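You operate a simulated robot arm through the tools that you are given. There is no shell and no other tool. Be economical: measure what you need, move in short steps, check, and stop when the job is done.

Carry out the task below with a simulated two-armed robot. There is one attempt and no reset: what you move stays moved.

## Task
Switch the tunnel off, wait for COOL, move the lead inside to the green tray, shut the drawer.
Fine: drawer by its handle; nothing is touched inside before COOL shows.

The check looks at the end state, three seconds after you hand in, the way a careful person would. Anything else that was tipped, shoved, dropped, spilled or broken makes it a failure.

## Robot
Two 6-joint arms with two-finger grippers on one trunk, on a base that drives. Base frame: it is fixed to the floor where the robot stands at the start and does not move with it; the origin is under the middle of the robot, x ahead of it, y to its left, z up. Units: mm, rad, N and s.
The left shoulder is at the start at [30, 178, 863], the right one opposite. With the tool pointing down near the work surface each hand reaches from about 100 to 840 mm from the robot's upright axis, wherever it stands, measured 20 degrees to its own side. Places, roughly: green tray at the leads station [-1200, 700, 800]; lead with the blue band [-1250, 500, 750]; lead with the green band [-1250, 500, 750]; lead with the yellow band [-1250, 500, 750]; tunnel display [600, -100, 900]; tunnel drawer [500, -100, 800]; tunnel switch [500, -200, 900]. Payload 2.54 kg a hand.
The tool frame of a hand sits at the grasp point between the pads (the TCP): z along the fingers, y along the line on which they close. The tips reach 30 mm beyond it. Largest opening 116 mm; the body of the gripper starts 95 mm behind the TCP.
Orientation is that of the tool frame in the base frame, as [roll, pitch, yaw] about the fixed x, y, z axes, in that order (R = Rz(yaw) Ry(pitch) Rx(roll)). With the fingers straight down and closing along the base's y, the tool's x points along the base's -x, its y along +y and its z along -z.

## Interface
- The arms move only by the tool step_arm. It takes "left_motion", "right_motion" or both (then of equal length, played together; a hand with none holds still); each is a list of rows, each an object of numbers (a shift or turn left out is 0, a gripper value left out holds the last): "tx", "ty", "tz": the shift along the tool's x, y, z in units of 250 mm (1.0 is 250 mm); "ax", "ay", "az": the turn, a rotation vector about the tool's x, y, z in units of 180 degrees (1.0 is 180 degrees); "grip": the finger opening in mm, from 0 to 116. In form: [{"tx": .., "ty": .., "tz": .., "ax": .., "ay": .., "az": .., "grip": ..}, ...]. A call has 1 to 8 rows; each row is the pose to reach, as a shift and turn from the pose commanded when the call began, along the tool's axes at that moment. A call with a number of a shift or a turn outside -1 to 1 is refused whole. Each row takes 0.2 s and may step no farther than 50 mm and 0.15 rad from the row before; otherwise, or with a gripper value out of range, the whole call is refused. Where a pose cannot be reached the arm comes as near as it can. A force on the tool above 40 N (or 10 N above the force at the start of the call, whichever is more), or a blocked arm, ends the call early, and 0.2 s more pass. The fingers move at their own pace (about 153 mm/s each) and stop on an object; they squeeze with about 20 N. The grip force told is the motor's: it shows also when the fingers shut on nothing. Time passes only in rows, and 0.2 s behind the last, so rows that repeat a pose let the fingers close. The reply holds the time, the measured pose of the TCP, the force on the tool along the base axes, the opening and the grip force, in the units named above and with some noise, with the torque about the TCP (base axes, N m) and any sound that the robot's microphone picked up.
- Cameras (640 x 400 px; columns grow to the right, rows downward): "scene" is now at [31.7, -23.2, 1573.4]; the picture's right is [-0.35, -0.94, 0.00], its down [-0.80, 0.30, -0.51] and it looks along [0.48, -0.18, -0.86] (base axes); focal length 250 px, centre (320, 200). "left" rides on the left gripper at [69, 15, -122] in its tool frame; the picture's right is [-0.21, 0.98, 0.00], its down [-0.83, -0.18, -0.53] and it looks along [-0.52, -0.11, 0.85] (tool axes); focal length 251 px, centre (320, 200). "right" rides on the right gripper at [69, -15, -122] in its tool frame; the picture's right is [0.21, 0.98, 0.00], its down [-0.83, 0.18, -0.53] and it looks along [-0.52, 0.11, 0.85] (tool axes); focal length 251 px, centre (320, 200). There is no depth. A picture from a camera that has moved, and an enlarged one, comes with that camera's place and axes in the base frame and with its lens.
- grab_frame(camera): a new picture of that camera. No time passes.
- move_column(by): slides the trunk up (or, below 0, down) by that many mm; the arms and the scene camera ride with it, the base frame stays. It gives what a move gives, with no picture.
- steer(legs): drives the robot by 1 to 6 legs, each [ahead, left, turn to the left] in mm, mm and rad, along the robot's own axes; the way and the turn of a leg run together, so that a leg with both is an arc; at most 1500 mm and 3.142 rad a leg. The arms and the cameras ride along, it lands a little off, and it stops where it bumps. It gives what a move gives.
- aim_head(pan, tilt): turns the head with the scene camera to pan (to the left, within 2.496 rad either way) and tilt (down, from -0.506 to 1.204), counted from straight ahead of the robot. It gives what a move gives.
- inspect(camera, box): a new picture of the part [left, top, right, bottom] of that camera's present view, enlarged. No time passes.
- finish_job(): hands the job in; it is judged then, once.

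Go step by step. Nothing tells you exact positions but the pictures and the camera data: compare them with the known pose of the tool, close in by small moves and look again before you grip or let go. The budget is 120 turns and 92 pictures, counting those below and the enlarged ones. Unless the task says otherwise, let go and move clear before handing in, and close with one line.

The tools are called by a JSON object that holds its "fn" and its "kwargs". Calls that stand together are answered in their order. step_arm: Moves the arms, as the interface text tells. Its arguments: {"type":"object","properties":{"left_motion":{"type":"array"},"right_motion":{"type":"array"}},"required":[]} The other tools are called the same way: move_column (by) slides the trunk up or down; steer (legs) drives the base; aim_head (pan, tilt) turns the head that bears the scene camera; grab_frame (camera) takes a picture; inspect (camera, box) takes an enlarged picture of a part of a camera's view; finish_job () hands the job in.

At the start:

```text
t: 0.0
left_position: [429.9, 6.9, 1156.6]
left_ee_rot: [-3.14, 0.0, -3.141]
left_wrist_force: [0.5, -0.7, 0.4]
left_moment: [-0.05, 0.04, 0.03]
left_finger_gap: 115.9
left_gripper_force: 0.0
right_position: [357.3, -357.8, 1152.8]
right_ee_rot: [-3.141, 0.0, -3.139]
right_wrist_force: [-0.2, -0.3, 0.7]
right_moment: [0.0, 0.0, 0.0]
right_finger_gap: 116.0
right_gripper_force: 0.0
trunk travel left (down, up): [-75.0, 465.0]
robot x, y, heading: [-2.0, 1.8, 0.001]
head pan, tilt: [-0.356, 1.031]
```

scene: 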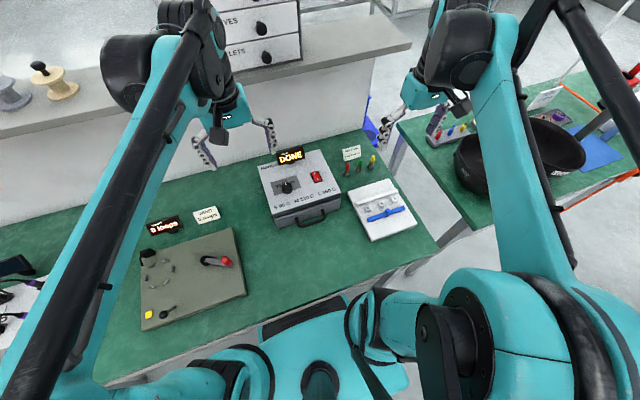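
right: 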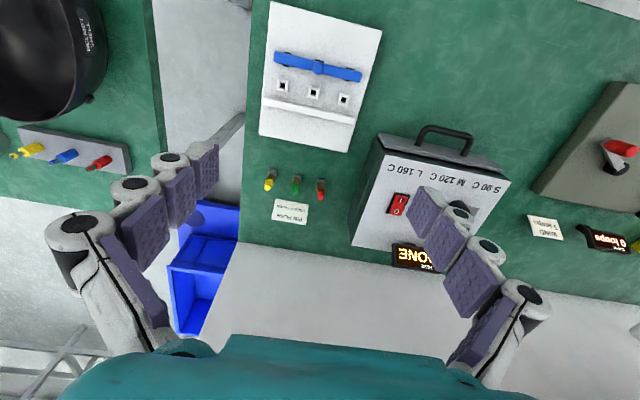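
left: 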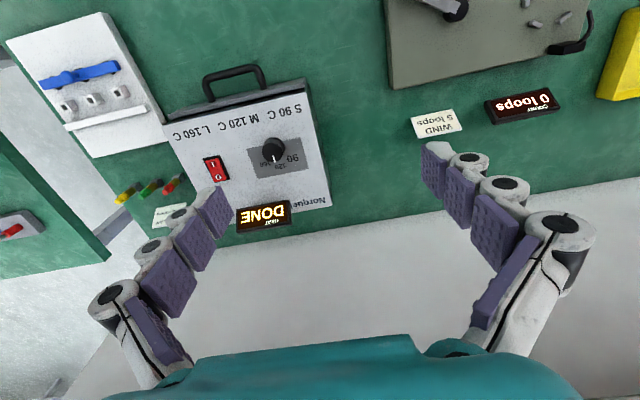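

The tunnel is a grey box ahead with a DONE display, a red rocker switch, a knob and a handle on the front. I'll take enlarged looks first.

{"fn": "inspect", "kwargs": {"camera": "scene", "box": [240, 130, 440, 255]}}

{"fn": "inspect", "kwargs": {"camera": "right", "box": [240, 100, 540, 287]}}

```text
3.20 times, centred on (340, 192) of scene
camera zoom: at [31.7, -23.2, 1573.4], right [-0.35, -0.94, 0.0], down [-0.8, 0.3, -0.51], along [0.48, -0.18, -0.86], focal length 800 px, centre (256, 224)
```

zoom: 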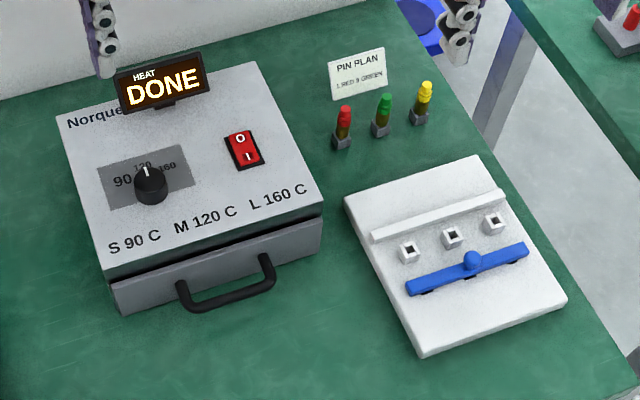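

```text
2.13 times, centred on (390, 194) of right
camera zoom: at [287.5, -375.6, 1274.6], right [-0.21, 0.98, 0.0], down [0.83, 0.18, 0.53], along [0.52, 0.11, -0.85], focal length 536 px, centre (171, 214)
```

zoom: 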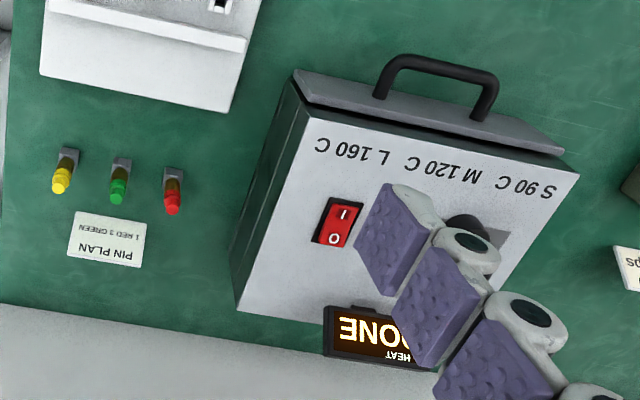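

The switch is at about (500, -186, 892) with O at its far end, and the drawer handle bar at about (371, -126, 822). I'll bring the right hand, closed, above the O end.

{"fn": "step_arm", "kwargs": {"right_motion": [{"tx": -0.096, "ty": 0.098, "tz": 0.082, "grip": 0}, {"tx": -0.192, "ty": 0.196, "tz": 0.163}, {"tx": -0.288, "ty": 0.295, "tz": 0.245}, {"tx": -0.384, "ty": 0.393, "tz": 0.327}, {"tx": -0.48, "ty": 0.491, "tz": 0.409}, {"tx": -0.576, "ty": 0.59, "tz": 0.49}, {"tx": -0.672, "ty": 0.688, "tz": 0.572}, {"tx": -0.672, "ty": 0.688, "tz": 0.572}]}}

{"fn": "grab_frame", "kwargs": {"camera": "right"}}

{"fn": "inspect", "kwargs": {"camera": "scene", "box": [240, 130, 440, 255]}}

```text
t: 1.8
left_position: [429.5, 6.8, 1156.8]
left_ee_rot: [3.141, 0.0, 3.141]
left_wrist_force: [0.3, 0.5, -0.5]
left_moment: [-0.02, 0.02, -0.01]
left_finger_gap: 116.2
left_gripper_force: 0.0
right_position: [523.2, -182.6, 1010.8]
right_ee_rot: [-3.141, -0.001, -3.141]
right_wrist_force: [0.1, 0.3, 0.7]
right_moment: [-0.02, -0.03, 0.03]
right_finger_gap: 0.0
right_gripper_force: 20.2
trunk travel left (down, up): [-75.0, 465.0]
robot x, y, heading: [-1.3, -3.0, 0.0]
head pan, tilt: [-0.356, 1.031]
```

```text
86 pictures are left
camera right: at [453.9, -199.0, 1132.6], right [-0.21, 0.98, 0.0], down [0.83, 0.18, 0.53], along [0.52, 0.11, -0.85], focal length 251 px, centre (320, 200)
```

right: 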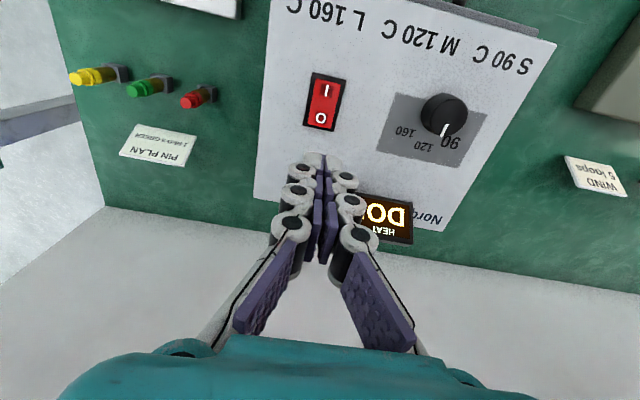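

```text
3.20 times, centred on (340, 192) of scene
camera zoom: at [30.9, -23.4, 1573.4], right [-0.35, -0.94, 0.0], down [-0.8, 0.3, -0.51], along [0.48, -0.18, -0.86], focal length 800 px, centre (256, 224)
```

zoom: 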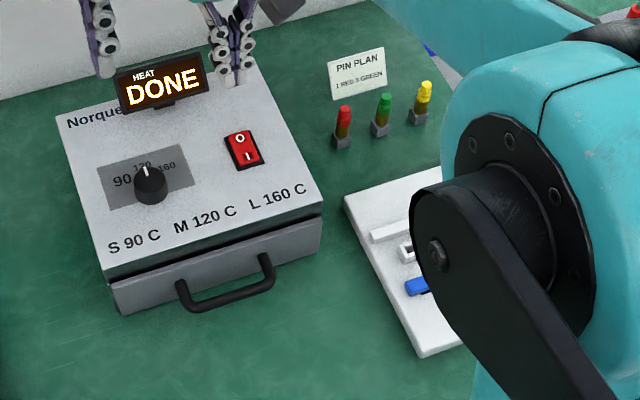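

The switch spans x 475–524 at y -187, with the O end at about x 514. I'll descend to just above it.

{"fn": "step_arm", "kwargs": {"right_motion": [{"tx": 0.036, "ty": -0.018, "tz": 0.1}, {"tx": 0.036, "ty": -0.018, "tz": 0.2}, {"tx": 0.036, "ty": -0.018, "tz": 0.28}, {"tx": 0.036, "ty": -0.018, "tz": 0.28}]}}

{"fn": "inspect", "kwargs": {"camera": "right", "box": [220, 20, 440, 157]}}

```text
t: 2.8
left_position: [428.7, 7.5, 1157.1]
left_ee_rot: [-3.141, 0.001, 3.141]
left_wrist_force: [-0.1, -0.5, -0.3]
left_moment: [0.03, -0.02, 0.0]
left_finger_gap: 116.3
left_gripper_force: 0.1
right_position: [515.2, -190.5, 940.1]
right_ee_rot: [3.141, 0.0, 3.141]
right_wrist_force: [0.1, 0.1, 0.2]
right_moment: [-0.03, 0.01, 0.01]
right_finger_gap: 0.2
right_gripper_force: 19.9
trunk travel left (down, up): [-75.0, 465.0]
robot x, y, heading: [0.6, -2.5, 0.004]
head pan, tilt: [-0.356, 1.031]
```

```text
2.91 times, centred on (330, 88) of right
camera zoom: at [446.5, -206.9, 1063.0], right [-0.21, 0.98, 0.0], down [0.83, 0.18, 0.53], along [0.52, 0.11, -0.85], focal length 731 px, centre (291, 524)
```

zoom: 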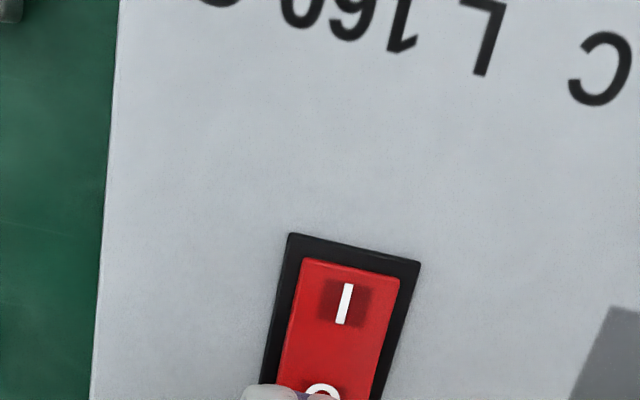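

Contact is close and the fingers sit about 4 mm too far to -y. I'll shift and press gently, letting the force limit stop the move.

{"fn": "step_arm", "kwargs": {"right_motion": [{"ty": 0.014, "tz": 0.0}, {"ty": 0.014, "tz": 0.02}, {"ty": 0.014, "tz": 0.036}, {"ty": 0.014, "tz": 0.052}, {"ty": 0.014, "tz": 0.064}, {"ty": 0.014, "tz": 0.076}, {"ty": 0.014, "tz": 0.088}]}}

{"fn": "inspect", "kwargs": {"camera": "right", "box": [220, 20, 440, 157]}}

```text
t: 3.9
left_position: [428.1, 8.7, 1157.7]
left_ee_rot: [-3.14, 0.002, -3.141]
left_wrist_force: [0.3, -0.7, 0.3]
left_moment: [0.0, 0.0, 0.03]
left_finger_gap: 116.3
left_gripper_force: 0.1
right_position: [517.6, -188.4, 927.9]
right_ee_rot: [3.141, 0.004, -3.141]
right_wrist_force: [-2.1, 0.7, 25.6]
right_moment: [0.0, 0.35, 0.0]
right_finger_gap: 6.0
right_gripper_force: 28.6
trunk travel left (down, up): [-75.0, 465.0]
robot x, y, heading: [3.1, 0.5, -0.003]
head pan, tilt: [-0.356, 1.031]
stopped in row 5 (right hand): the force on the tool passed its limit at 49 N (the readings are from after the stop); the commanded pose is now the measured one
```

```text
2.91 times, centred on (330, 88) of right
camera zoom: at [446.7, -204.2, 1050.7], right [-0.21, 0.98, 0.0], down [0.82, 0.18, 0.54], along [0.53, 0.11, -0.84], focal length 731 px, centre (291, 524)
```

zoom: 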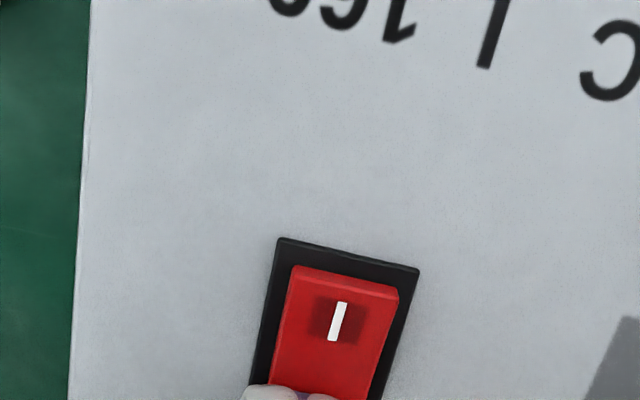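

The I end looks raised now, so the rocker may have flipped. I'll lift straight up and check.

{"fn": "step_arm", "kwargs": {"right_motion": [{"tz": -0.1}, {"tz": -0.25}, {"tz": -0.4}, {"tz": -0.5}]}}

{"fn": "grab_frame", "kwargs": {"camera": "right"}}

{"fn": "inspect", "kwargs": {"camera": "scene", "box": [240, 130, 340, 193]}}

```text
t: 4.9
left_position: [429.3, 7.8, 1156.6]
left_ee_rot: [-3.141, 0.0, -3.141]
left_wrist_force: [0.5, -0.2, 0.9]
left_moment: [0.01, 0.03, 0.01]
left_finger_gap: 116.2
left_gripper_force: 0.1
right_position: [518.0, -187.5, 1049.4]
right_ee_rot: [-3.14, 0.002, 3.141]
right_wrist_force: [0.6, -0.7, -1.1]
right_moment: [0.02, 0.0, -0.03]
right_finger_gap: 0.0
right_gripper_force: 28.9
trunk travel left (down, up): [-75.0, 465.0]
robot x, y, heading: [0.9, -1.2, 0.002]
head pan, tilt: [-0.356, 1.031]
```

```text
82 pictures are left
camera right: at [448.8, -204.6, 1171.8], right [-0.21, 0.98, 0.0], down [0.82, 0.18, 0.54], along [0.52, 0.11, -0.84], focal length 251 px, centre (320, 200)
```

right: 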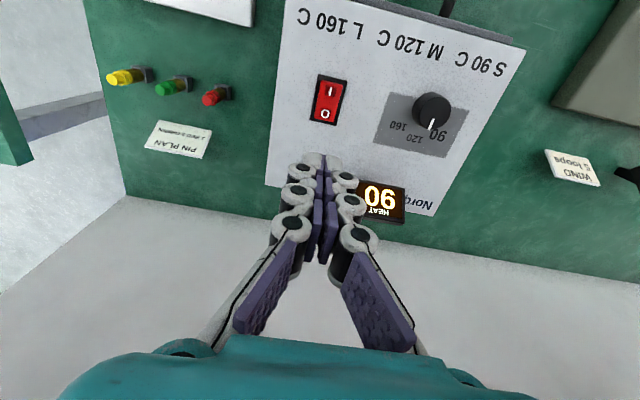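

```text
6.35 times, centred on (290, 162) of scene
camera zoom: at [31.8, -23.0, 1573.4], right [-0.35, -0.94, 0.0], down [-0.8, 0.3, -0.51], along [0.48, -0.18, -0.86], focal length 1586 px, centre (510, 444)
```

zoom: 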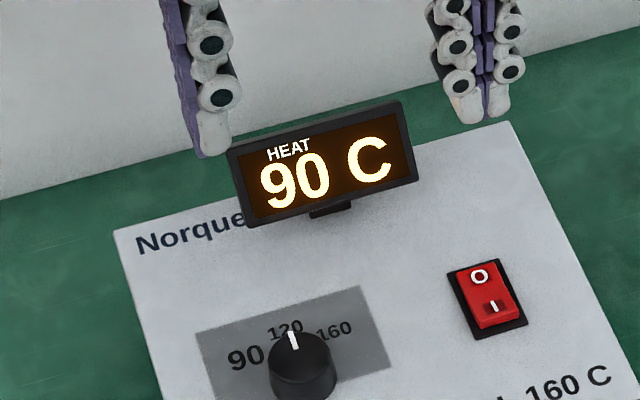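

Display now shows HEAT 90 C, so the switch is at O and the tunnel is cooling. While waiting I'll bring the right hand above the drawer handle, turning it so the fingers close along x.

{"fn": "step_arm", "kwargs": {"right_motion": [{"tx": 0.0735, "ty": 0.0305, "tz": 0.025, "az": -0.046, "grip": 60}, {"tx": 0.147, "ty": 0.061, "tz": 0.05, "az": -0.092}, {"tx": 0.2205, "ty": 0.0915, "tz": 0.075, "az": -0.138}, {"tx": 0.294, "ty": 0.122, "tz": 0.1, "az": -0.184}, {"tx": 0.3675, "ty": 0.1525, "tz": 0.125, "az": -0.23}, {"tx": 0.441, "ty": 0.183, "tz": 0.15, "az": -0.276}, {"tx": 0.5145, "ty": 0.2135, "tz": 0.175, "az": -0.322}, {"tx": 0.588, "ty": 0.244, "tz": 0.2, "az": -0.368}]}}

{"fn": "step_arm", "kwargs": {"right_motion": [{"az": -0.044}, {"az": -0.088}, {"az": -0.132}, {"az": -0.132}]}}

{"fn": "grab_frame", "kwargs": {"camera": "right"}}

{"fn": "inspect", "kwargs": {"camera": "scene", "box": [220, 130, 420, 255]}}

```text
t: 6.7
left_position: [430.0, 7.2, 1156.4]
left_ee_rot: [-3.14, -0.001, 3.141]
left_wrist_force: [0.3, 0.0, 0.6]
left_moment: [0.01, -0.03, -0.01]
left_finger_gap: 116.0
left_gripper_force: 0.2
right_position: [370.0, -129.6, 1002.1]
right_ee_rot: [-3.136, 0.0, -1.985]
right_wrist_force: [0.1, 0.1, 0.4]
right_moment: [-0.03, 0.0, -0.01]
right_finger_gap: 60.0
right_gripper_force: 0.2
trunk travel left (down, up): [-75.0, 465.0]
robot x, y, heading: [-3.0, -3.9, 0.004]
head pan, tilt: [-0.356, 1.031]
```

```text
t: 7.7
left_position: [429.7, 7.8, 1155.4]
left_ee_rot: [3.141, 0.0, -3.141]
left_wrist_force: [-1.1, 0.0, -0.6]
left_moment: [0.01, 0.03, -0.02]
left_finger_gap: 116.1
left_gripper_force: 0.1
right_position: [370.5, -127.8, 1001.1]
right_ee_rot: [-3.14, -0.001, -1.569]
right_wrist_force: [0.0, -0.4, 0.4]
right_moment: [-0.01, 0.01, 0.0]
right_finger_gap: 60.0
right_gripper_force: 0.1
trunk travel left (down, up): [-75.0, 465.0]
robot x, y, heading: [-0.2, 1.9, -0.0]
head pan, tilt: [-0.356, 1.031]
```

```text
80 pictures are left
camera right: at [384.9, -198.1, 1124.0], right [-0.98, -0.22, 0.0], down [-0.18, 0.83, 0.53], along [-0.11, 0.52, -0.85], focal length 251 px, centre (320, 200)
```

right: 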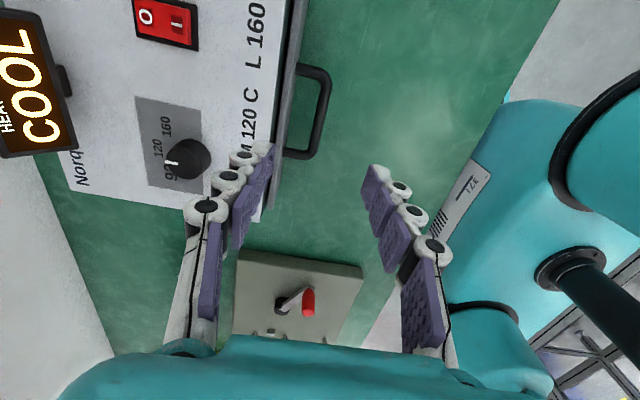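

```text
3.20 times, centred on (320, 192) of scene
camera zoom: at [31.9, -23.2, 1573.4], right [-0.35, -0.94, 0.0], down [-0.8, 0.3, -0.51], along [0.48, -0.18, -0.86], focal length 800 px, centre (320, 224)
```

zoom: 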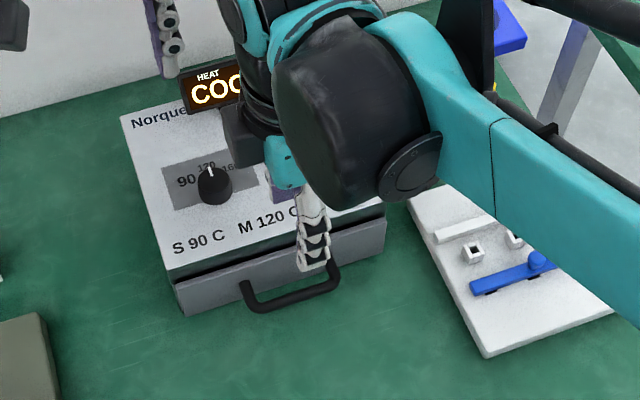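

COOL shows already, and the handle bar measures about (368, -133, 822). I'll lower the hand to just above the handle and look.

{"fn": "step_arm", "kwargs": {"right_motion": [{"tx": 0.02, "ty": 0.044, "tz": 0.16, "grip": 40}, {"tx": 0.02, "ty": 0.044, "tz": 0.32}, {"tx": 0.02, "ty": 0.044, "tz": 0.48}, {"tx": 0.02, "ty": 0.044, "tz": 0.48}]}}

{"fn": "grab_frame", "kwargs": {"camera": "right"}}

{"fn": "inspect", "kwargs": {"camera": "scene", "box": [220, 130, 420, 255]}}

```text
t: 8.7
left_position: [429.9, 7.1, 1157.6]
left_ee_rot: [-3.141, -0.002, -3.141]
left_wrist_force: [-0.5, -0.2, -0.1]
left_moment: [0.02, -0.02, -0.01]
left_finger_gap: 116.2
left_gripper_force: 0.1
right_position: [359.9, -132.3, 881.5]
right_ee_rot: [-3.138, -0.002, -1.57]
right_wrist_force: [-0.1, -0.5, 0.5]
right_moment: [0.0, 0.0, 0.04]
right_finger_gap: 40.0
right_gripper_force: 0.2
trunk travel left (down, up): [-75.0, 465.0]
robot x, y, heading: [1.5, 2.6, -0.001]
head pan, tilt: [-0.356, 1.031]
```

```text
78 pictures are left
camera right: at [374.1, -202.8, 1004.0], right [-0.98, -0.21, 0.0], down [-0.18, 0.83, 0.53], along [-0.11, 0.52, -0.85], focal length 251 px, centre (320, 200)
```

right: 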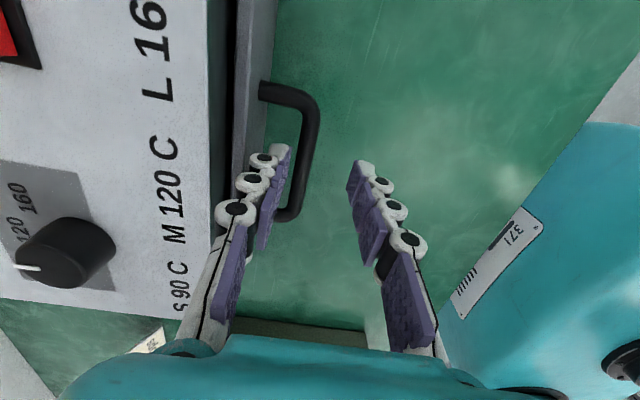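

```text
3.20 times, centred on (320, 192) of scene
camera zoom: at [31.3, -23.1, 1573.4], right [-0.35, -0.94, 0.0], down [-0.8, 0.3, -0.51], along [0.48, -0.18, -0.86], focal length 800 px, centre (320, 224)
```

zoom: 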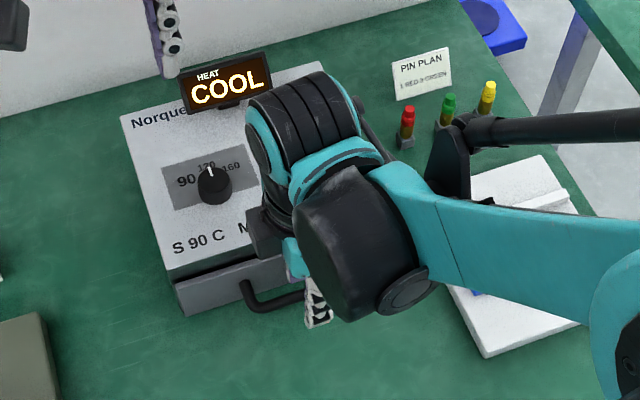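

The inner finger should pass between the bar (x≈366) and the drawer front (≈408). I'll descend and then close on the bar.

{"fn": "step_arm", "kwargs": {"right_motion": [{"ty": -0.016, "tz": 0.06}, {"ty": -0.016, "tz": 0.12}, {"ty": -0.016, "tz": 0.18}, {"ty": -0.016, "tz": 0.18}]}}

{"fn": "grab_frame", "kwargs": {"camera": "right"}}

```text
t: 9.7
left_position: [429.7, 6.0, 1156.8]
left_ee_rot: [3.14, -0.001, 3.141]
left_wrist_force: [0.4, 0.1, -0.1]
left_moment: [0.01, 0.0, -0.02]
left_finger_gap: 116.1
left_gripper_force: 0.1
right_position: [364.1, -132.9, 835.5]
right_ee_rot: [-3.138, -0.002, -1.571]
right_wrist_force: [0.4, 0.2, -0.3]
right_moment: [-0.01, 0.02, 0.01]
right_finger_gap: 40.0
right_gripper_force: 0.0
trunk travel left (down, up): [-75.0, 465.0]
robot x, y, heading: [-0.7, 1.3, 0.001]
head pan, tilt: [-0.356, 1.031]
```

```text
76 pictures are left
camera right: at [378.5, -203.2, 959.1], right [-0.98, -0.21, 0.0], down [-0.18, 0.83, 0.53], along [-0.11, 0.52, -0.85], focal length 251 px, centre (320, 200)
```

right: 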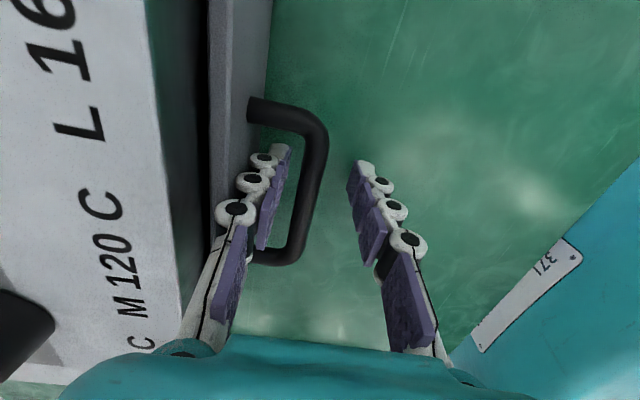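

The bar is between the fingers. Closing, then pulling toward the robot.

{"fn": "step_arm", "kwargs": {"right_motion": [{"grip": 4}, {"grip": 4}, {"grip": 4}]}}

{"fn": "step_arm", "kwargs": {"right_motion": [{"ty": 0.06}, {"ty": 0.12}, {"ty": 0.18}, {"ty": 0.24}, {"ty": 0.3}, {"ty": 0.36}, {"ty": 0.42}, {"ty": 0.48}]}}

{"fn": "grab_frame", "kwargs": {"camera": "scene"}}

{"fn": "grab_frame", "kwargs": {"camera": "left"}}

```text
t: 10.5
left_position: [430.0, 6.9, 1156.3]
left_ee_rot: [3.141, 0.001, -3.141]
left_wrist_force: [0.6, -0.1, -0.7]
left_moment: [-0.02, 0.0, -0.02]
left_finger_gap: 116.1
left_gripper_force: 0.1
right_position: [364.5, -132.9, 836.4]
right_ee_rot: [-3.139, -0.001, -1.57]
right_wrist_force: [0.3, 1.6, -8.3]
right_moment: [-0.12, 0.05, 0.6]
right_finger_gap: 10.0
right_gripper_force: 35.4
trunk travel left (down, up): [-75.0, 465.0]
robot x, y, heading: [4.3, -1.1, -0.003]
head pan, tilt: [-0.356, 1.031]
```

```text
t: 12.3
left_position: [428.5, 6.6, 1156.9]
left_ee_rot: [3.141, -0.001, -3.141]
left_wrist_force: [0.1, -0.9, 0.7]
left_moment: [0.02, 0.0, 0.0]
left_finger_gap: 116.0
left_gripper_force: 0.1
right_position: [245.7, -133.2, 836.0]
right_ee_rot: [-3.138, -0.001, -1.572]
right_wrist_force: [-1.3, -11.4, 19.4]
right_moment: [0.0, -0.03, 0.6]
right_finger_gap: 10.3
right_gripper_force: 36.1
trunk travel left (down, up): [-75.0, 465.0]
robot x, y, heading: [0.2, -2.6, 0.003]
head pan, tilt: [-0.356, 1.031]
```

```text
75 pictures are left
camera scene: at [30.6, -24.3, 1573.5], right [-0.35, -0.94, 0.0], down [-0.8, 0.3, -0.51], along [0.48, -0.18, -0.86], focal length 250 px, centre (320, 200)
```

scene: 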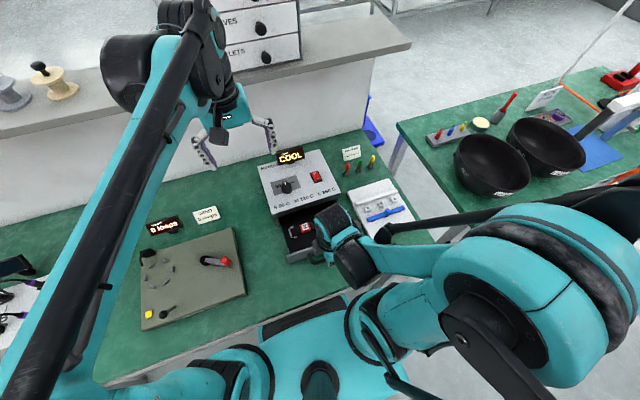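

```text
74 pictures are left
camera left: at [361.0, 21.5, 1278.4], right [0.21, 0.98, 0.0], down [0.83, -0.18, 0.53], along [0.52, -0.11, -0.85], focal length 251 px, centre (320, 200)
```

left: 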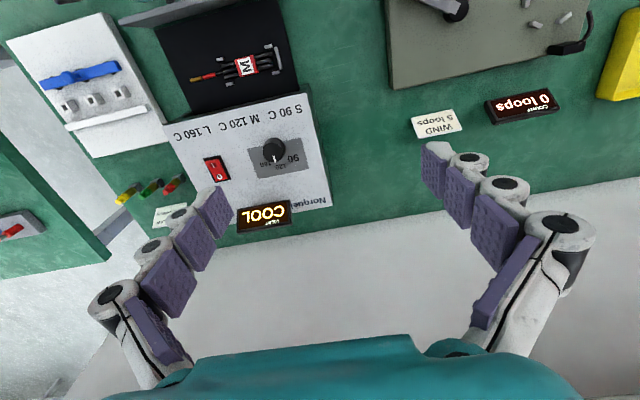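

The drawer is open about 120 mm and the lead lies inside. I'll look closely.

{"fn": "inspect", "kwargs": {"camera": "left", "box": [140, 0, 340, 125]}}

{"fn": "inspect", "kwargs": {"camera": "scene", "box": [250, 170, 410, 270]}}

```text
3.20 times, centred on (240, 62) of left
camera zoom: at [361.0, 21.5, 1278.4], right [0.21, 0.98, 0.0], down [0.83, -0.18, 0.53], along [0.52, -0.11, -0.85], focal length 805 px, centre (576, 640)
```

zoom: 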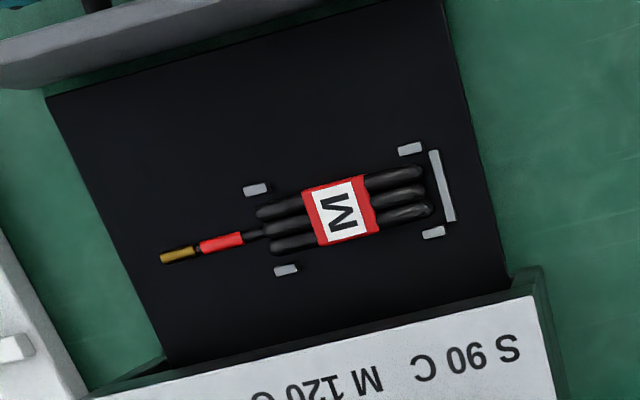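

```text
4.00 times, centred on (330, 220) of scene
camera zoom: at [30.6, -24.3, 1573.5], right [-0.35, -0.94, 0.0], down [-0.8, 0.3, -0.51], along [0.48, -0.18, -0.86], focal length 999 px, centre (280, 120)
```

zoom: 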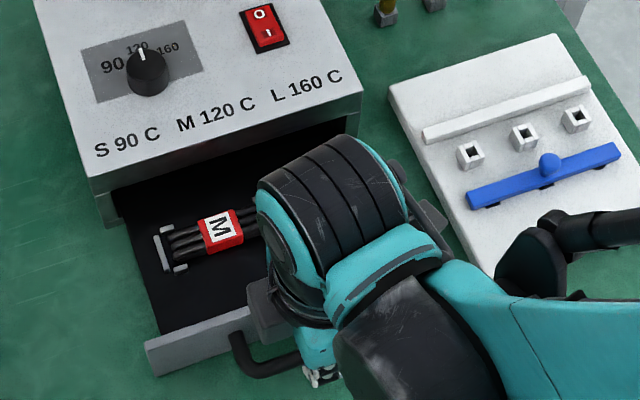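

The lead's M sleeve is at about (370, -98, 818), close to the tunnel's front. I'll pull the drawer a further 45 mm for clearance.

{"fn": "step_arm", "kwargs": {"right_motion": [{"ty": 0.05}, {"ty": 0.1}, {"ty": 0.14}, {"ty": 0.18}, {"ty": 0.18}]}}

{"fn": "inspect", "kwargs": {"camera": "left", "box": [140, 0, 340, 125]}}

```text
t: 13.2
left_position: [429.4, 6.9, 1156.7]
left_ee_rot: [-3.142, 0.001, -3.142]
left_wrist_force: [-0.8, 0.1, 0.5]
left_moment: [-0.02, -0.02, 0.0]
left_finger_gap: 116.1
left_gripper_force: 0.0
right_position: [217.7, -132.0, 835.4]
right_ee_rot: [-3.127, -0.002, -1.571]
right_wrist_force: [11.0, -3.5, -5.4]
right_moment: [0.04, 0.03, 0.6]
right_finger_gap: 10.1
right_gripper_force: 35.9
trunk travel left (down, up): [-75.0, 465.0]
robot x, y, heading: [3.5, 2.7, 0.003]
head pan, tilt: [-0.356, 1.031]
stopped in row 4 (right hand): the force on the tool passed its limit at 46 N (the readings are from after the stop); the commanded pose is now the measured one
```

```text
3.20 times, centred on (240, 62) of left
camera zoom: at [362.5, 22.1, 1277.4], right [0.21, 0.98, 0.0], down [0.83, -0.18, 0.53], along [0.52, -0.11, -0.85], focal length 805 px, centre (576, 640)
```

zoom: 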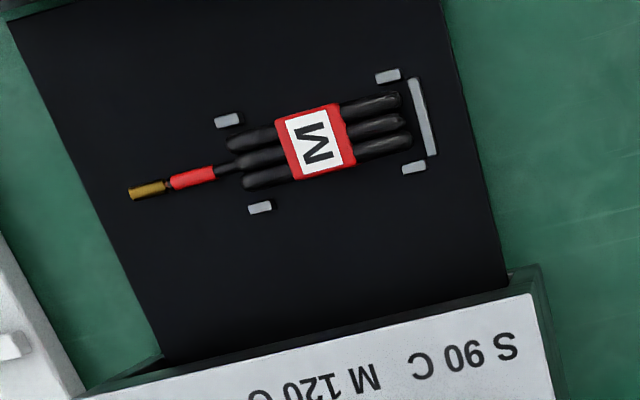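

The drawer is at its stop with the lead well clear of the tunnel. I'll release the handle, lift, and look over the green tray area later; first position above the lead.

{"fn": "step_arm", "kwargs": {"right_motion": [{"grip": 40}, {"grip": 40}, {"tz": -0.1}, {"tz": -0.25}, {"tz": -0.4}, {"tz": -0.55}]}}

{"fn": "step_arm", "kwargs": {"right_motion": [{"ty": -0.1, "tx": -0.028, "grip": 70}, {"ty": -0.25, "tx": -0.06}, {"ty": -0.4, "tx": -0.1}, {"ty": -0.49, "tx": -0.136}, {"ty": -0.49, "tx": -0.136}]}}

{"fn": "grab_frame", "kwargs": {"camera": "right"}}

{"fn": "inspect", "kwargs": {"camera": "left", "box": [140, 0, 340, 125]}}

```text
t: 14.6
left_position: [430.4, 7.6, 1156.7]
left_ee_rot: [3.141, 0.0, 3.141]
left_wrist_force: [0.2, -0.2, 0.1]
left_moment: [-0.03, -0.07, 0.05]
left_finger_gap: 116.2
left_gripper_force: 0.0
right_position: [214.4, -131.2, 974.3]
right_ee_rot: [-3.129, -0.003, -1.569]
right_wrist_force: [0.3, -0.3, -0.3]
right_moment: [0.02, 0.03, -0.02]
right_finger_gap: 40.0
right_gripper_force: 0.0
trunk travel left (down, up): [-75.0, 465.0]
robot x, y, heading: [-2.3, -1.2, -0.0]
head pan, tilt: [-0.356, 1.031]
```

```text
t: 15.8
left_position: [429.3, 8.2, 1156.2]
left_ee_rot: [3.141, 0.0, 3.142]
left_wrist_force: [0.0, -0.3, 0.8]
left_moment: [-0.01, -0.03, 0.0]
left_finger_gap: 115.9
left_gripper_force: 0.0
right_position: [336.2, -96.6, 974.4]
right_ee_rot: [-3.128, -0.001, -1.57]
right_wrist_force: [-0.3, 0.5, -0.2]
right_moment: [0.01, 0.01, 0.01]
right_finger_gap: 69.9
right_gripper_force: 0.1
trunk travel left (down, up): [-75.0, 465.0]
robot x, y, heading: [1.7, 1.7, -0.001]
head pan, tilt: [-0.356, 1.031]
```

```text
70 pictures are left
camera right: at [349.3, -167.7, 1096.6], right [-0.98, -0.21, -0.01], down [-0.19, 0.83, 0.53], along [-0.1, 0.52, -0.85], focal length 251 px, centre (320, 200)
```

right: 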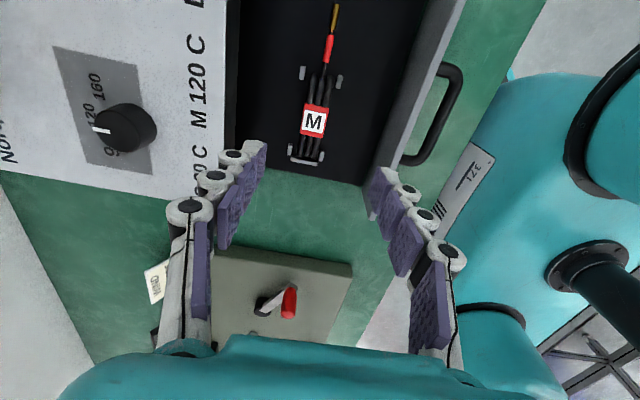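

```text
3.20 times, centred on (240, 62) of left
camera zoom: at [361.9, 22.4, 1278.0], right [0.21, 0.98, 0.0], down [0.83, -0.18, 0.53], along [0.52, -0.11, -0.85], focal length 805 px, centre (576, 640)
```

zoom: 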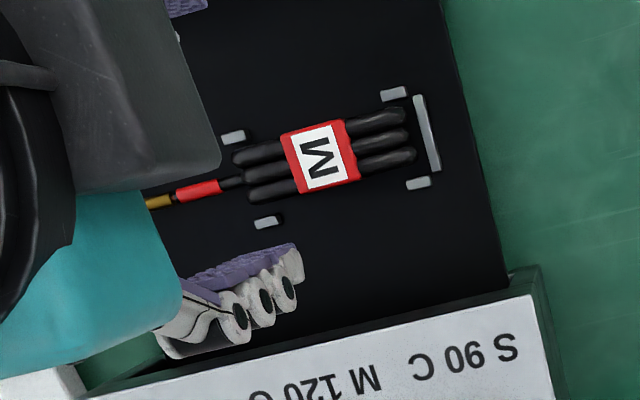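

The sleeve (about 29 mm wide) is centred at (345, -98), top near z 825, clear of the guide posts. I'll descend to just above it.

{"fn": "step_arm", "kwargs": {"right_motion": [{"ty": -0.036, "tx": 0.008, "tz": 0.1, "grip": 54}, {"ty": -0.036, "tx": 0.008, "tz": 0.25}, {"ty": -0.036, "tx": 0.008, "tz": 0.38}, {"ty": -0.036, "tx": 0.008, "tz": 0.46}, {"ty": -0.036, "tx": 0.008, "tz": 0.46}]}}

{"fn": "grab_frame", "kwargs": {"camera": "right"}}

{"fn": "inspect", "kwargs": {"camera": "left", "box": [140, 0, 340, 125]}}

```text
t: 17.0
left_position: [430.6, 7.3, 1157.2]
left_ee_rot: [-3.141, -0.001, 3.141]
left_wrist_force: [-0.3, 0.4, 0.2]
left_moment: [-0.04, -0.01, 0.0]
left_finger_gap: 116.2
left_gripper_force: 0.1
right_position: [346.8, -98.1, 859.4]
right_ee_rot: [-3.128, -0.001, -1.573]
right_wrist_force: [0.1, -0.2, 0.1]
right_moment: [0.04, 0.01, -0.01]
right_finger_gap: 54.0
right_gripper_force: 0.1
trunk travel left (down, up): [-75.0, 465.0]
robot x, y, heading: [0.8, 2.0, 0.003]
head pan, tilt: [-0.356, 1.031]
```

```text
68 pictures are left
camera right: at [359.7, -169.2, 982.1], right [-0.98, -0.21, -0.01], down [-0.19, 0.83, 0.53], along [-0.1, 0.52, -0.85], focal length 251 px, centre (320, 200)
```

right: 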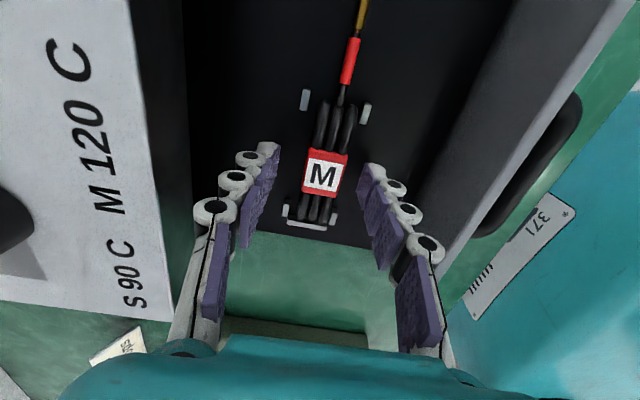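

```text
3.20 times, centred on (240, 62) of left
camera zoom: at [362.0, 22.5, 1278.0], right [0.21, 0.98, 0.0], down [0.83, -0.18, 0.53], along [0.52, -0.11, -0.85], focal length 805 px, centre (576, 640)
```

zoom: 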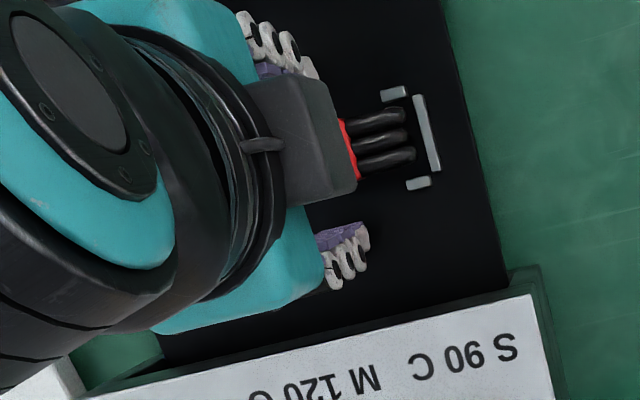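

The sleeve is 3–4 mm off centre; I'll correct and lower in small steps, watching for floor contact.

{"fn": "step_arm", "kwargs": {"right_motion": [{"ty": 0.014, "tx": -0.016, "tz": 0.03}, {"ty": 0.014, "tx": -0.016, "tz": 0.06}, {"ty": 0.014, "tx": -0.016, "tz": 0.076}, {"ty": 0.014, "tx": -0.016, "tz": 0.084}, {"ty": 0.014, "tx": -0.016, "tz": 0.084}]}}

{"fn": "grab_frame", "kwargs": {"camera": "right"}}

```text
t: 17.7
left_position: [425.1, 8.3, 1159.5]
left_ee_rot: [3.14, 0.005, -3.14]
left_wrist_force: [-0.3, 0.2, -0.3]
left_moment: [-0.02, -0.06, -0.02]
left_finger_gap: 116.0
left_gripper_force: 0.0
right_position: [341.2, -95.6, 847.8]
right_ee_rot: [-3.126, -0.002, -1.57]
right_wrist_force: [0.8, -2.7, 101.5]
right_moment: [0.27, 2.53, 0.61]
right_finger_gap: 38.6
right_gripper_force: 44.7
trunk travel left (down, up): [-75.0, 465.0]
robot x, y, heading: [-2.3, 3.0, -0.004]
head pan, tilt: [-0.356, 1.031]
stopped in row 3 (right hand): the force on the tool passed its limit at 62 N (the readings are from after the stop); the commanded pose is now the measured one
```

```text
66 pictures are left
camera right: at [352.9, -165.4, 970.5], right [-0.98, -0.22, -0.01], down [-0.19, 0.83, 0.53], along [-0.1, 0.52, -0.85], focal length 251 px, centre (320, 200)
```

right: 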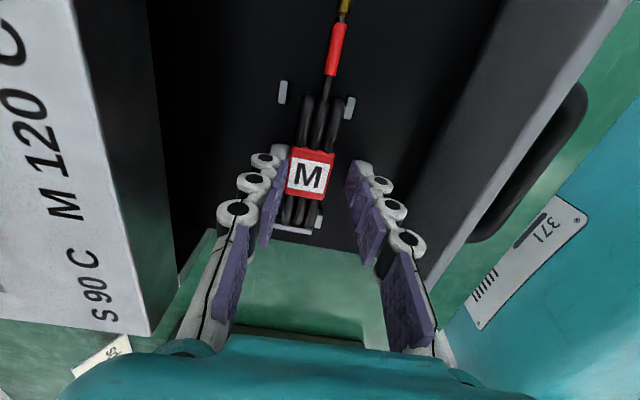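

The tips met the drawer floor (tip at z≈817). I'll raise 5 mm and look again before closing.

{"fn": "step_arm", "kwargs": {"right_motion": [{"tz": -0.02, "grip": 54}, {"tz": -0.02, "ty": -0.01}, {"tz": -0.02, "ty": -0.01}]}}

{"fn": "grab_frame", "kwargs": {"camera": "right"}}

{"fn": "inspect", "kwargs": {"camera": "scene", "box": [220, 130, 420, 255]}}

```text
t: 18.5
left_position: [430.4, 7.1, 1157.0]
left_ee_rot: [3.141, 0.0, -3.14]
left_wrist_force: [0.0, -0.1, -1.1]
left_moment: [-0.01, -0.03, 0.02]
left_finger_gap: 116.2
left_gripper_force: 0.1
right_position: [345.2, -96.3, 849.6]
right_ee_rot: [-3.129, -0.001, -1.571]
right_wrist_force: [-0.3, -0.2, -0.8]
right_moment: [0.01, -0.05, -0.02]
right_finger_gap: 54.1
right_gripper_force: 0.0
trunk travel left (down, up): [-75.0, 465.0]
robot x, y, heading: [-1.4, 1.9, 0.004]
head pan, tilt: [-0.356, 1.031]
```

```text
65 pictures are left
camera right: at [358.3, -166.2, 972.1], right [-0.98, -0.21, -0.01], down [-0.19, 0.83, 0.53], along [-0.1, 0.52, -0.85], focal length 251 px, centre (320, 200)
```

right: 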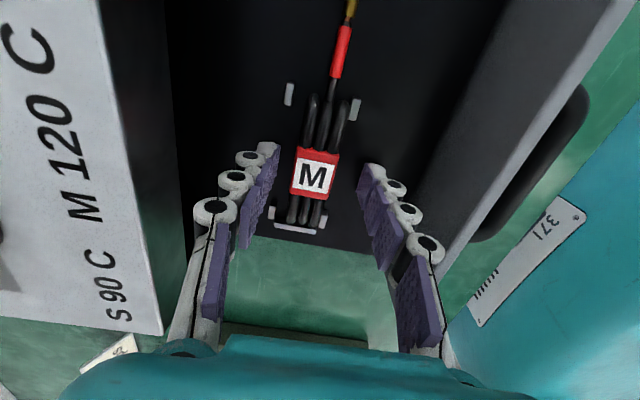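

```text
3.20 times, centred on (320, 192) of scene
camera zoom: at [31.6, -23.2, 1573.3], right [-0.35, -0.94, 0.0], down [-0.8, 0.3, -0.51], along [0.48, -0.18, -0.86], focal length 800 px, centre (320, 224)
```

zoom: 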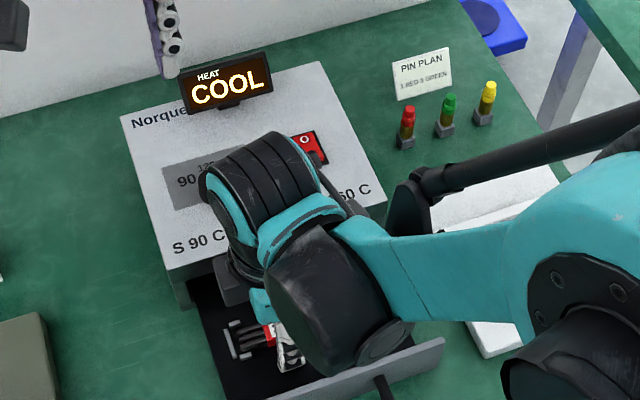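

The sleeve is between the fingertips. Closing.

{"fn": "step_arm", "kwargs": {"right_motion": [{"tz": 0.002, "grip": 30}, {"tz": 0.002, "grip": 12}, {"tz": 0.002, "grip": 12}, {"tz": 0.002, "grip": 12}]}}

{"fn": "grab_frame", "kwargs": {"camera": "right"}}

```text
t: 19.5
left_position: [429.3, 7.8, 1156.6]
left_ee_rot: [3.142, -0.001, -3.141]
left_wrist_force: [-0.8, 0.4, 1.3]
left_moment: [-0.01, -0.02, 0.04]
left_finger_gap: 115.8
left_gripper_force: 0.0
right_position: [345.5, -96.2, 849.5]
right_ee_rot: [-3.128, -0.003, -1.572]
right_wrist_force: [0.3, 0.3, -0.4]
right_moment: [-0.03, -0.01, 0.03]
right_finger_gap: 24.1
right_gripper_force: 20.0
trunk travel left (down, up): [-75.0, 465.0]
robot x, y, heading: [4.2, 3.9, -0.002]
head pan, tilt: [-0.356, 1.031]
```

```text
63 pictures are left
camera right: at [357.8, -166.0, 971.7], right [-0.98, -0.21, -0.01], down [-0.19, 0.83, 0.53], along [-0.1, 0.52, -0.85], focal length 251 px, centre (320, 200)
```

right: 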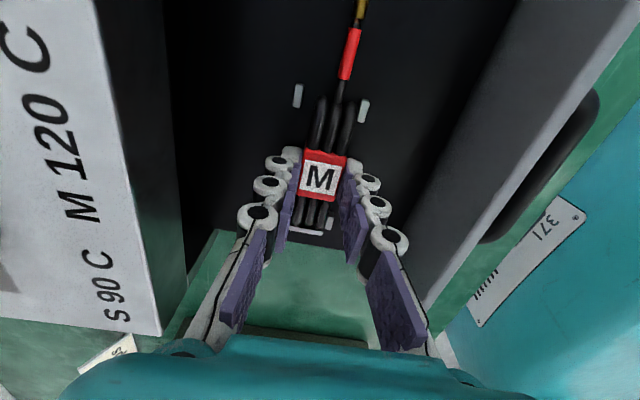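

The lead is gripped at 24 mm. Lifting it straight up.

{"fn": "step_arm", "kwargs": {"right_motion": [{"tz": -0.06}, {"tz": -0.16}, {"tz": -0.3}, {"tz": -0.46}, {"tz": -0.62}, {"tz": -0.62}]}}

{"fn": "grab_frame", "kwargs": {"camera": "right"}}

{"fn": "grab_frame", "kwargs": {"camera": "left"}}

```text
t: 20.9
left_position: [430.4, 7.2, 1157.1]
left_ee_rot: [-3.141, 0.0, -3.141]
left_wrist_force: [0.5, 0.3, -0.1]
left_moment: [-0.03, 0.02, 0.0]
left_finger_gap: 115.9
left_gripper_force: 0.1
right_position: [340.7, -93.4, 1004.6]
right_ee_rot: [-3.128, -0.003, -1.57]
right_wrist_force: [0.6, -0.5, -0.6]
right_moment: [-0.04, 0.0, -0.02]
right_finger_gap: 24.0
right_gripper_force: 20.3
trunk travel left (down, up): [-75.0, 465.0]
robot x, y, heading: [0.6, -0.8, -0.004]
head pan, tilt: [-0.356, 1.031]
```

```text
62 pictures are left
camera right: at [353.9, -164.3, 1127.1], right [-0.98, -0.21, -0.01], down [-0.19, 0.83, 0.53], along [-0.1, 0.52, -0.85], focal length 251 px, centre (320, 200)
```

right: 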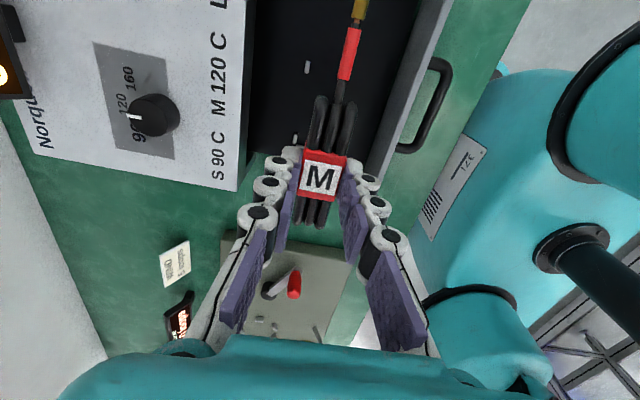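

```text
61 pictures are left
camera left: at [362.5, 22.5, 1277.8], right [0.21, 0.98, 0.0], down [0.83, -0.18, 0.53], along [0.52, -0.11, -0.85], focal length 251 px, centre (320, 200)
```

left: 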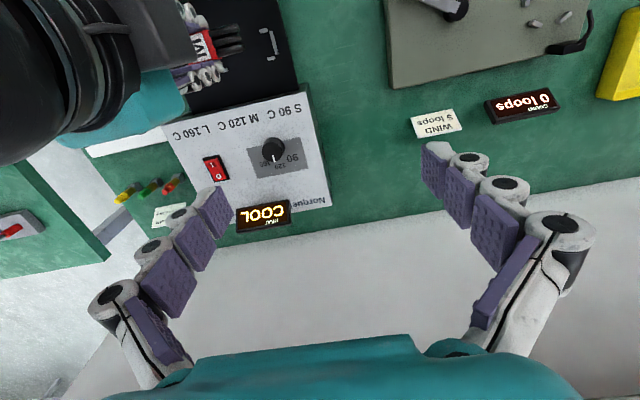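

The lead is out and held. I'll swing the right arm to the side and turn the left hand so it can close the drawer by the handle.

{"fn": "step_arm", "kwargs": {"right_motion": [{"tx": 0.12, "tz": -0.06}, {"tx": 0.24, "tz": -0.12}, {"tx": 0.36, "tz": -0.18}, {"tx": 0.48, "tz": -0.24}, {"tx": 0.6, "tz": -0.3}, {"tx": 0.72, "tz": -0.36}, {"tx": 0.84, "tz": -0.4}, {"tx": 0.96, "tz": -0.4}], "left_motion": [{"az": 0.046}, {"az": 0.092}, {"az": 0.138}, {"az": 0.184}, {"az": 0.23}, {"az": 0.276}, {"az": 0.322}, {"az": 0.368}]}}

{"fn": "step_arm", "kwargs": {"left_motion": [{"az": 0.044, "grip": 44}, {"az": 0.088}, {"az": 0.132}, {"az": 0.132}]}}

{"fn": "grab_frame", "kwargs": {"camera": "scene"}}

```text
t: 22.7
left_position: [430.8, 7.6, 1157.4]
left_ee_rot: [3.14, 0.0, 1.983]
left_wrist_force: [0.5, -1.0, 0.1]
left_moment: [0.05, 0.03, 0.01]
left_finger_gap: 116.1
left_gripper_force: 0.0
right_position: [342.8, -337.8, 1104.1]
right_ee_rot: [-3.128, -0.001, -1.572]
right_wrist_force: [1.1, 0.1, 0.4]
right_moment: [0.0, 0.01, 0.02]
right_finger_gap: 24.2
right_gripper_force: 19.9
trunk travel left (down, up): [-75.0, 465.0]
robot x, y, heading: [-4.5, 3.3, 0.001]
head pan, tilt: [-0.356, 1.031]
```

```text
t: 23.7
left_position: [430.3, 7.9, 1156.4]
left_ee_rot: [3.141, 0.001, 1.57]
left_wrist_force: [-0.5, 0.5, -0.8]
left_moment: [0.0, 0.0, -0.01]
left_finger_gap: 43.9
left_gripper_force: 0.0
right_position: [342.4, -336.7, 1102.6]
right_ee_rot: [-3.126, -0.002, -1.571]
right_wrist_force: [-0.6, 0.5, -0.2]
right_moment: [-0.04, 0.04, 0.03]
right_finger_gap: 24.1
right_gripper_force: 19.9
trunk travel left (down, up): [-75.0, 465.0]
robot x, y, heading: [4.0, 5.0, -0.003]
head pan, tilt: [-0.356, 1.031]
```

```text
60 pictures are left
camera scene: at [32.1, -23.2, 1573.4], right [-0.35, -0.94, 0.0], down [-0.8, 0.3, -0.51], along [0.48, -0.18, -0.86], focal length 250 px, centre (320, 200)
```

scene: 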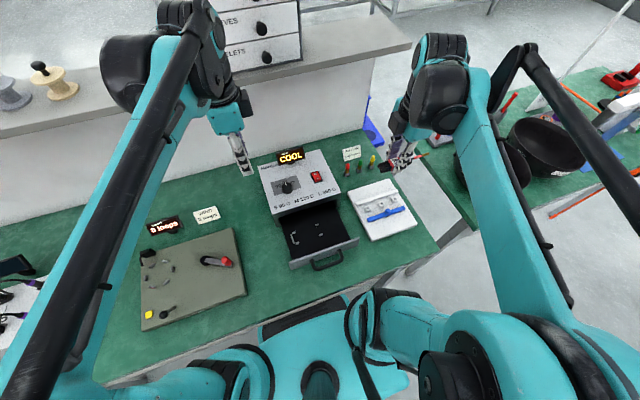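

The drawer handle is now at about (230, -128, 822). Moving the left hand above it.

{"fn": "step_arm", "kwargs": {"left_motion": [{"ty": -0.101, "tx": -0.068, "tz": 0.08}, {"ty": -0.202, "tx": -0.136, "tz": 0.16}, {"ty": -0.303, "tx": -0.204, "tz": 0.24}, {"ty": -0.404, "tx": -0.272, "tz": 0.32}, {"ty": -0.505, "tx": -0.34, "tz": 0.4}, {"ty": -0.606, "tx": -0.408, "tz": 0.48}, {"ty": -0.707, "tx": -0.476, "tz": 0.56}, {"ty": -0.808, "tx": -0.544, "tz": 0.64}]}}

{"fn": "grab_frame", "kwargs": {"camera": "left"}}

{"fn": "grab_frame", "kwargs": {"camera": "scene"}}

```text
t: 25.5
left_position: [227.7, -128.6, 995.2]
left_ee_rot: [-3.141, 0.0, 1.569]
left_wrist_force: [-0.8, 0.5, -0.6]
left_moment: [0.0, -0.01, 0.01]
left_finger_gap: 44.0
left_gripper_force: 0.0
right_position: [342.2, -337.6, 1102.8]
right_ee_rot: [-3.127, -0.002, -1.57]
right_wrist_force: [-0.3, -0.4, -0.7]
right_moment: [0.04, -0.01, -0.03]
right_finger_gap: 24.4
right_gripper_force: 19.7
trunk travel left (down, up): [-75.0, 465.0]
robot x, y, heading: [-1.0, 0.6, -0.002]
head pan, tilt: [-0.356, 1.031]
```

```text
59 pictures are left
camera left: at [243.5, -61.0, 1116.5], right [0.98, -0.21, 0.0], down [-0.18, -0.83, 0.53], along [-0.11, -0.52, -0.85], focal length 251 px, centre (320, 200)
```

left: 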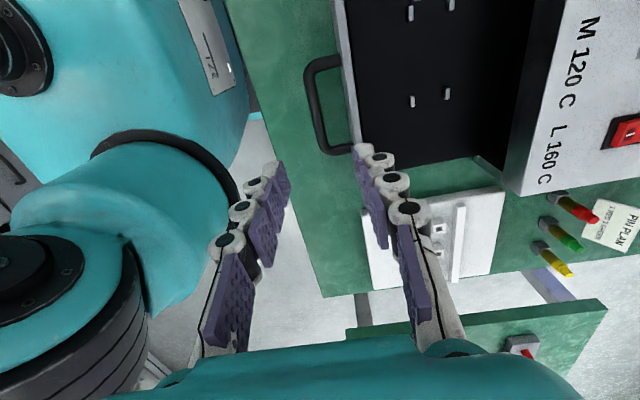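

```text
58 pictures are left
camera scene: at [31.8, -23.8, 1573.4], right [-0.35, -0.94, 0.0], down [-0.8, 0.3, -0.51], along [0.48, -0.18, -0.86], focal length 250 px, centre (320, 200)
```

scene: 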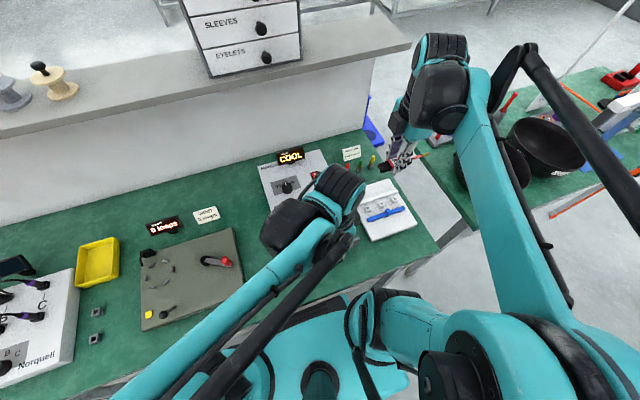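

The bar is at x≈228, centred between the fingers. Lowering onto it, then gripping.

{"fn": "step_arm", "kwargs": {"left_motion": [{"ty": -0.007, "tx": 0.014, "tz": 0.16, "grip": 40}, {"ty": -0.007, "tx": 0.014, "tz": 0.32}, {"ty": -0.007, "tx": 0.014, "tz": 0.46}, {"ty": -0.007, "tx": 0.014, "tz": 0.46}]}}

{"fn": "grab_frame", "kwargs": {"camera": "left"}}

```text
t: 26.5
left_position: [226.2, -124.3, 883.9]
left_ee_rot: [-3.142, -0.001, 1.57]
left_wrist_force: [0.5, -1.3, 1.1]
left_moment: [0.0, -0.02, -0.01]
left_finger_gap: 39.9
left_gripper_force: 0.0
right_position: [340.9, -337.4, 1104.0]
right_ee_rot: [-3.127, -0.002, -1.569]
right_wrist_force: [0.1, 0.5, -0.2]
right_moment: [-0.06, 0.01, 0.0]
right_finger_gap: 24.0
right_gripper_force: 19.8
trunk travel left (down, up): [-75.0, 465.0]
robot x, y, heading: [1.3, 0.5, 0.001]
head pan, tilt: [-0.356, 1.031]
```

```text
57 pictures are left
camera left: at [242.4, -55.8, 1005.0], right [0.98, -0.21, 0.0], down [-0.18, -0.83, 0.53], along [-0.11, -0.52, -0.85], focal length 251 px, centre (320, 200)
```

left: 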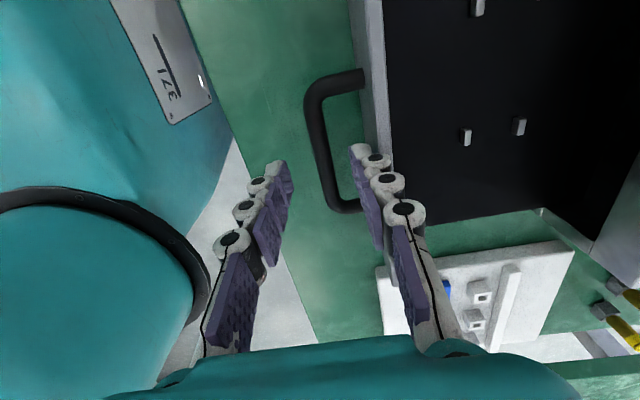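

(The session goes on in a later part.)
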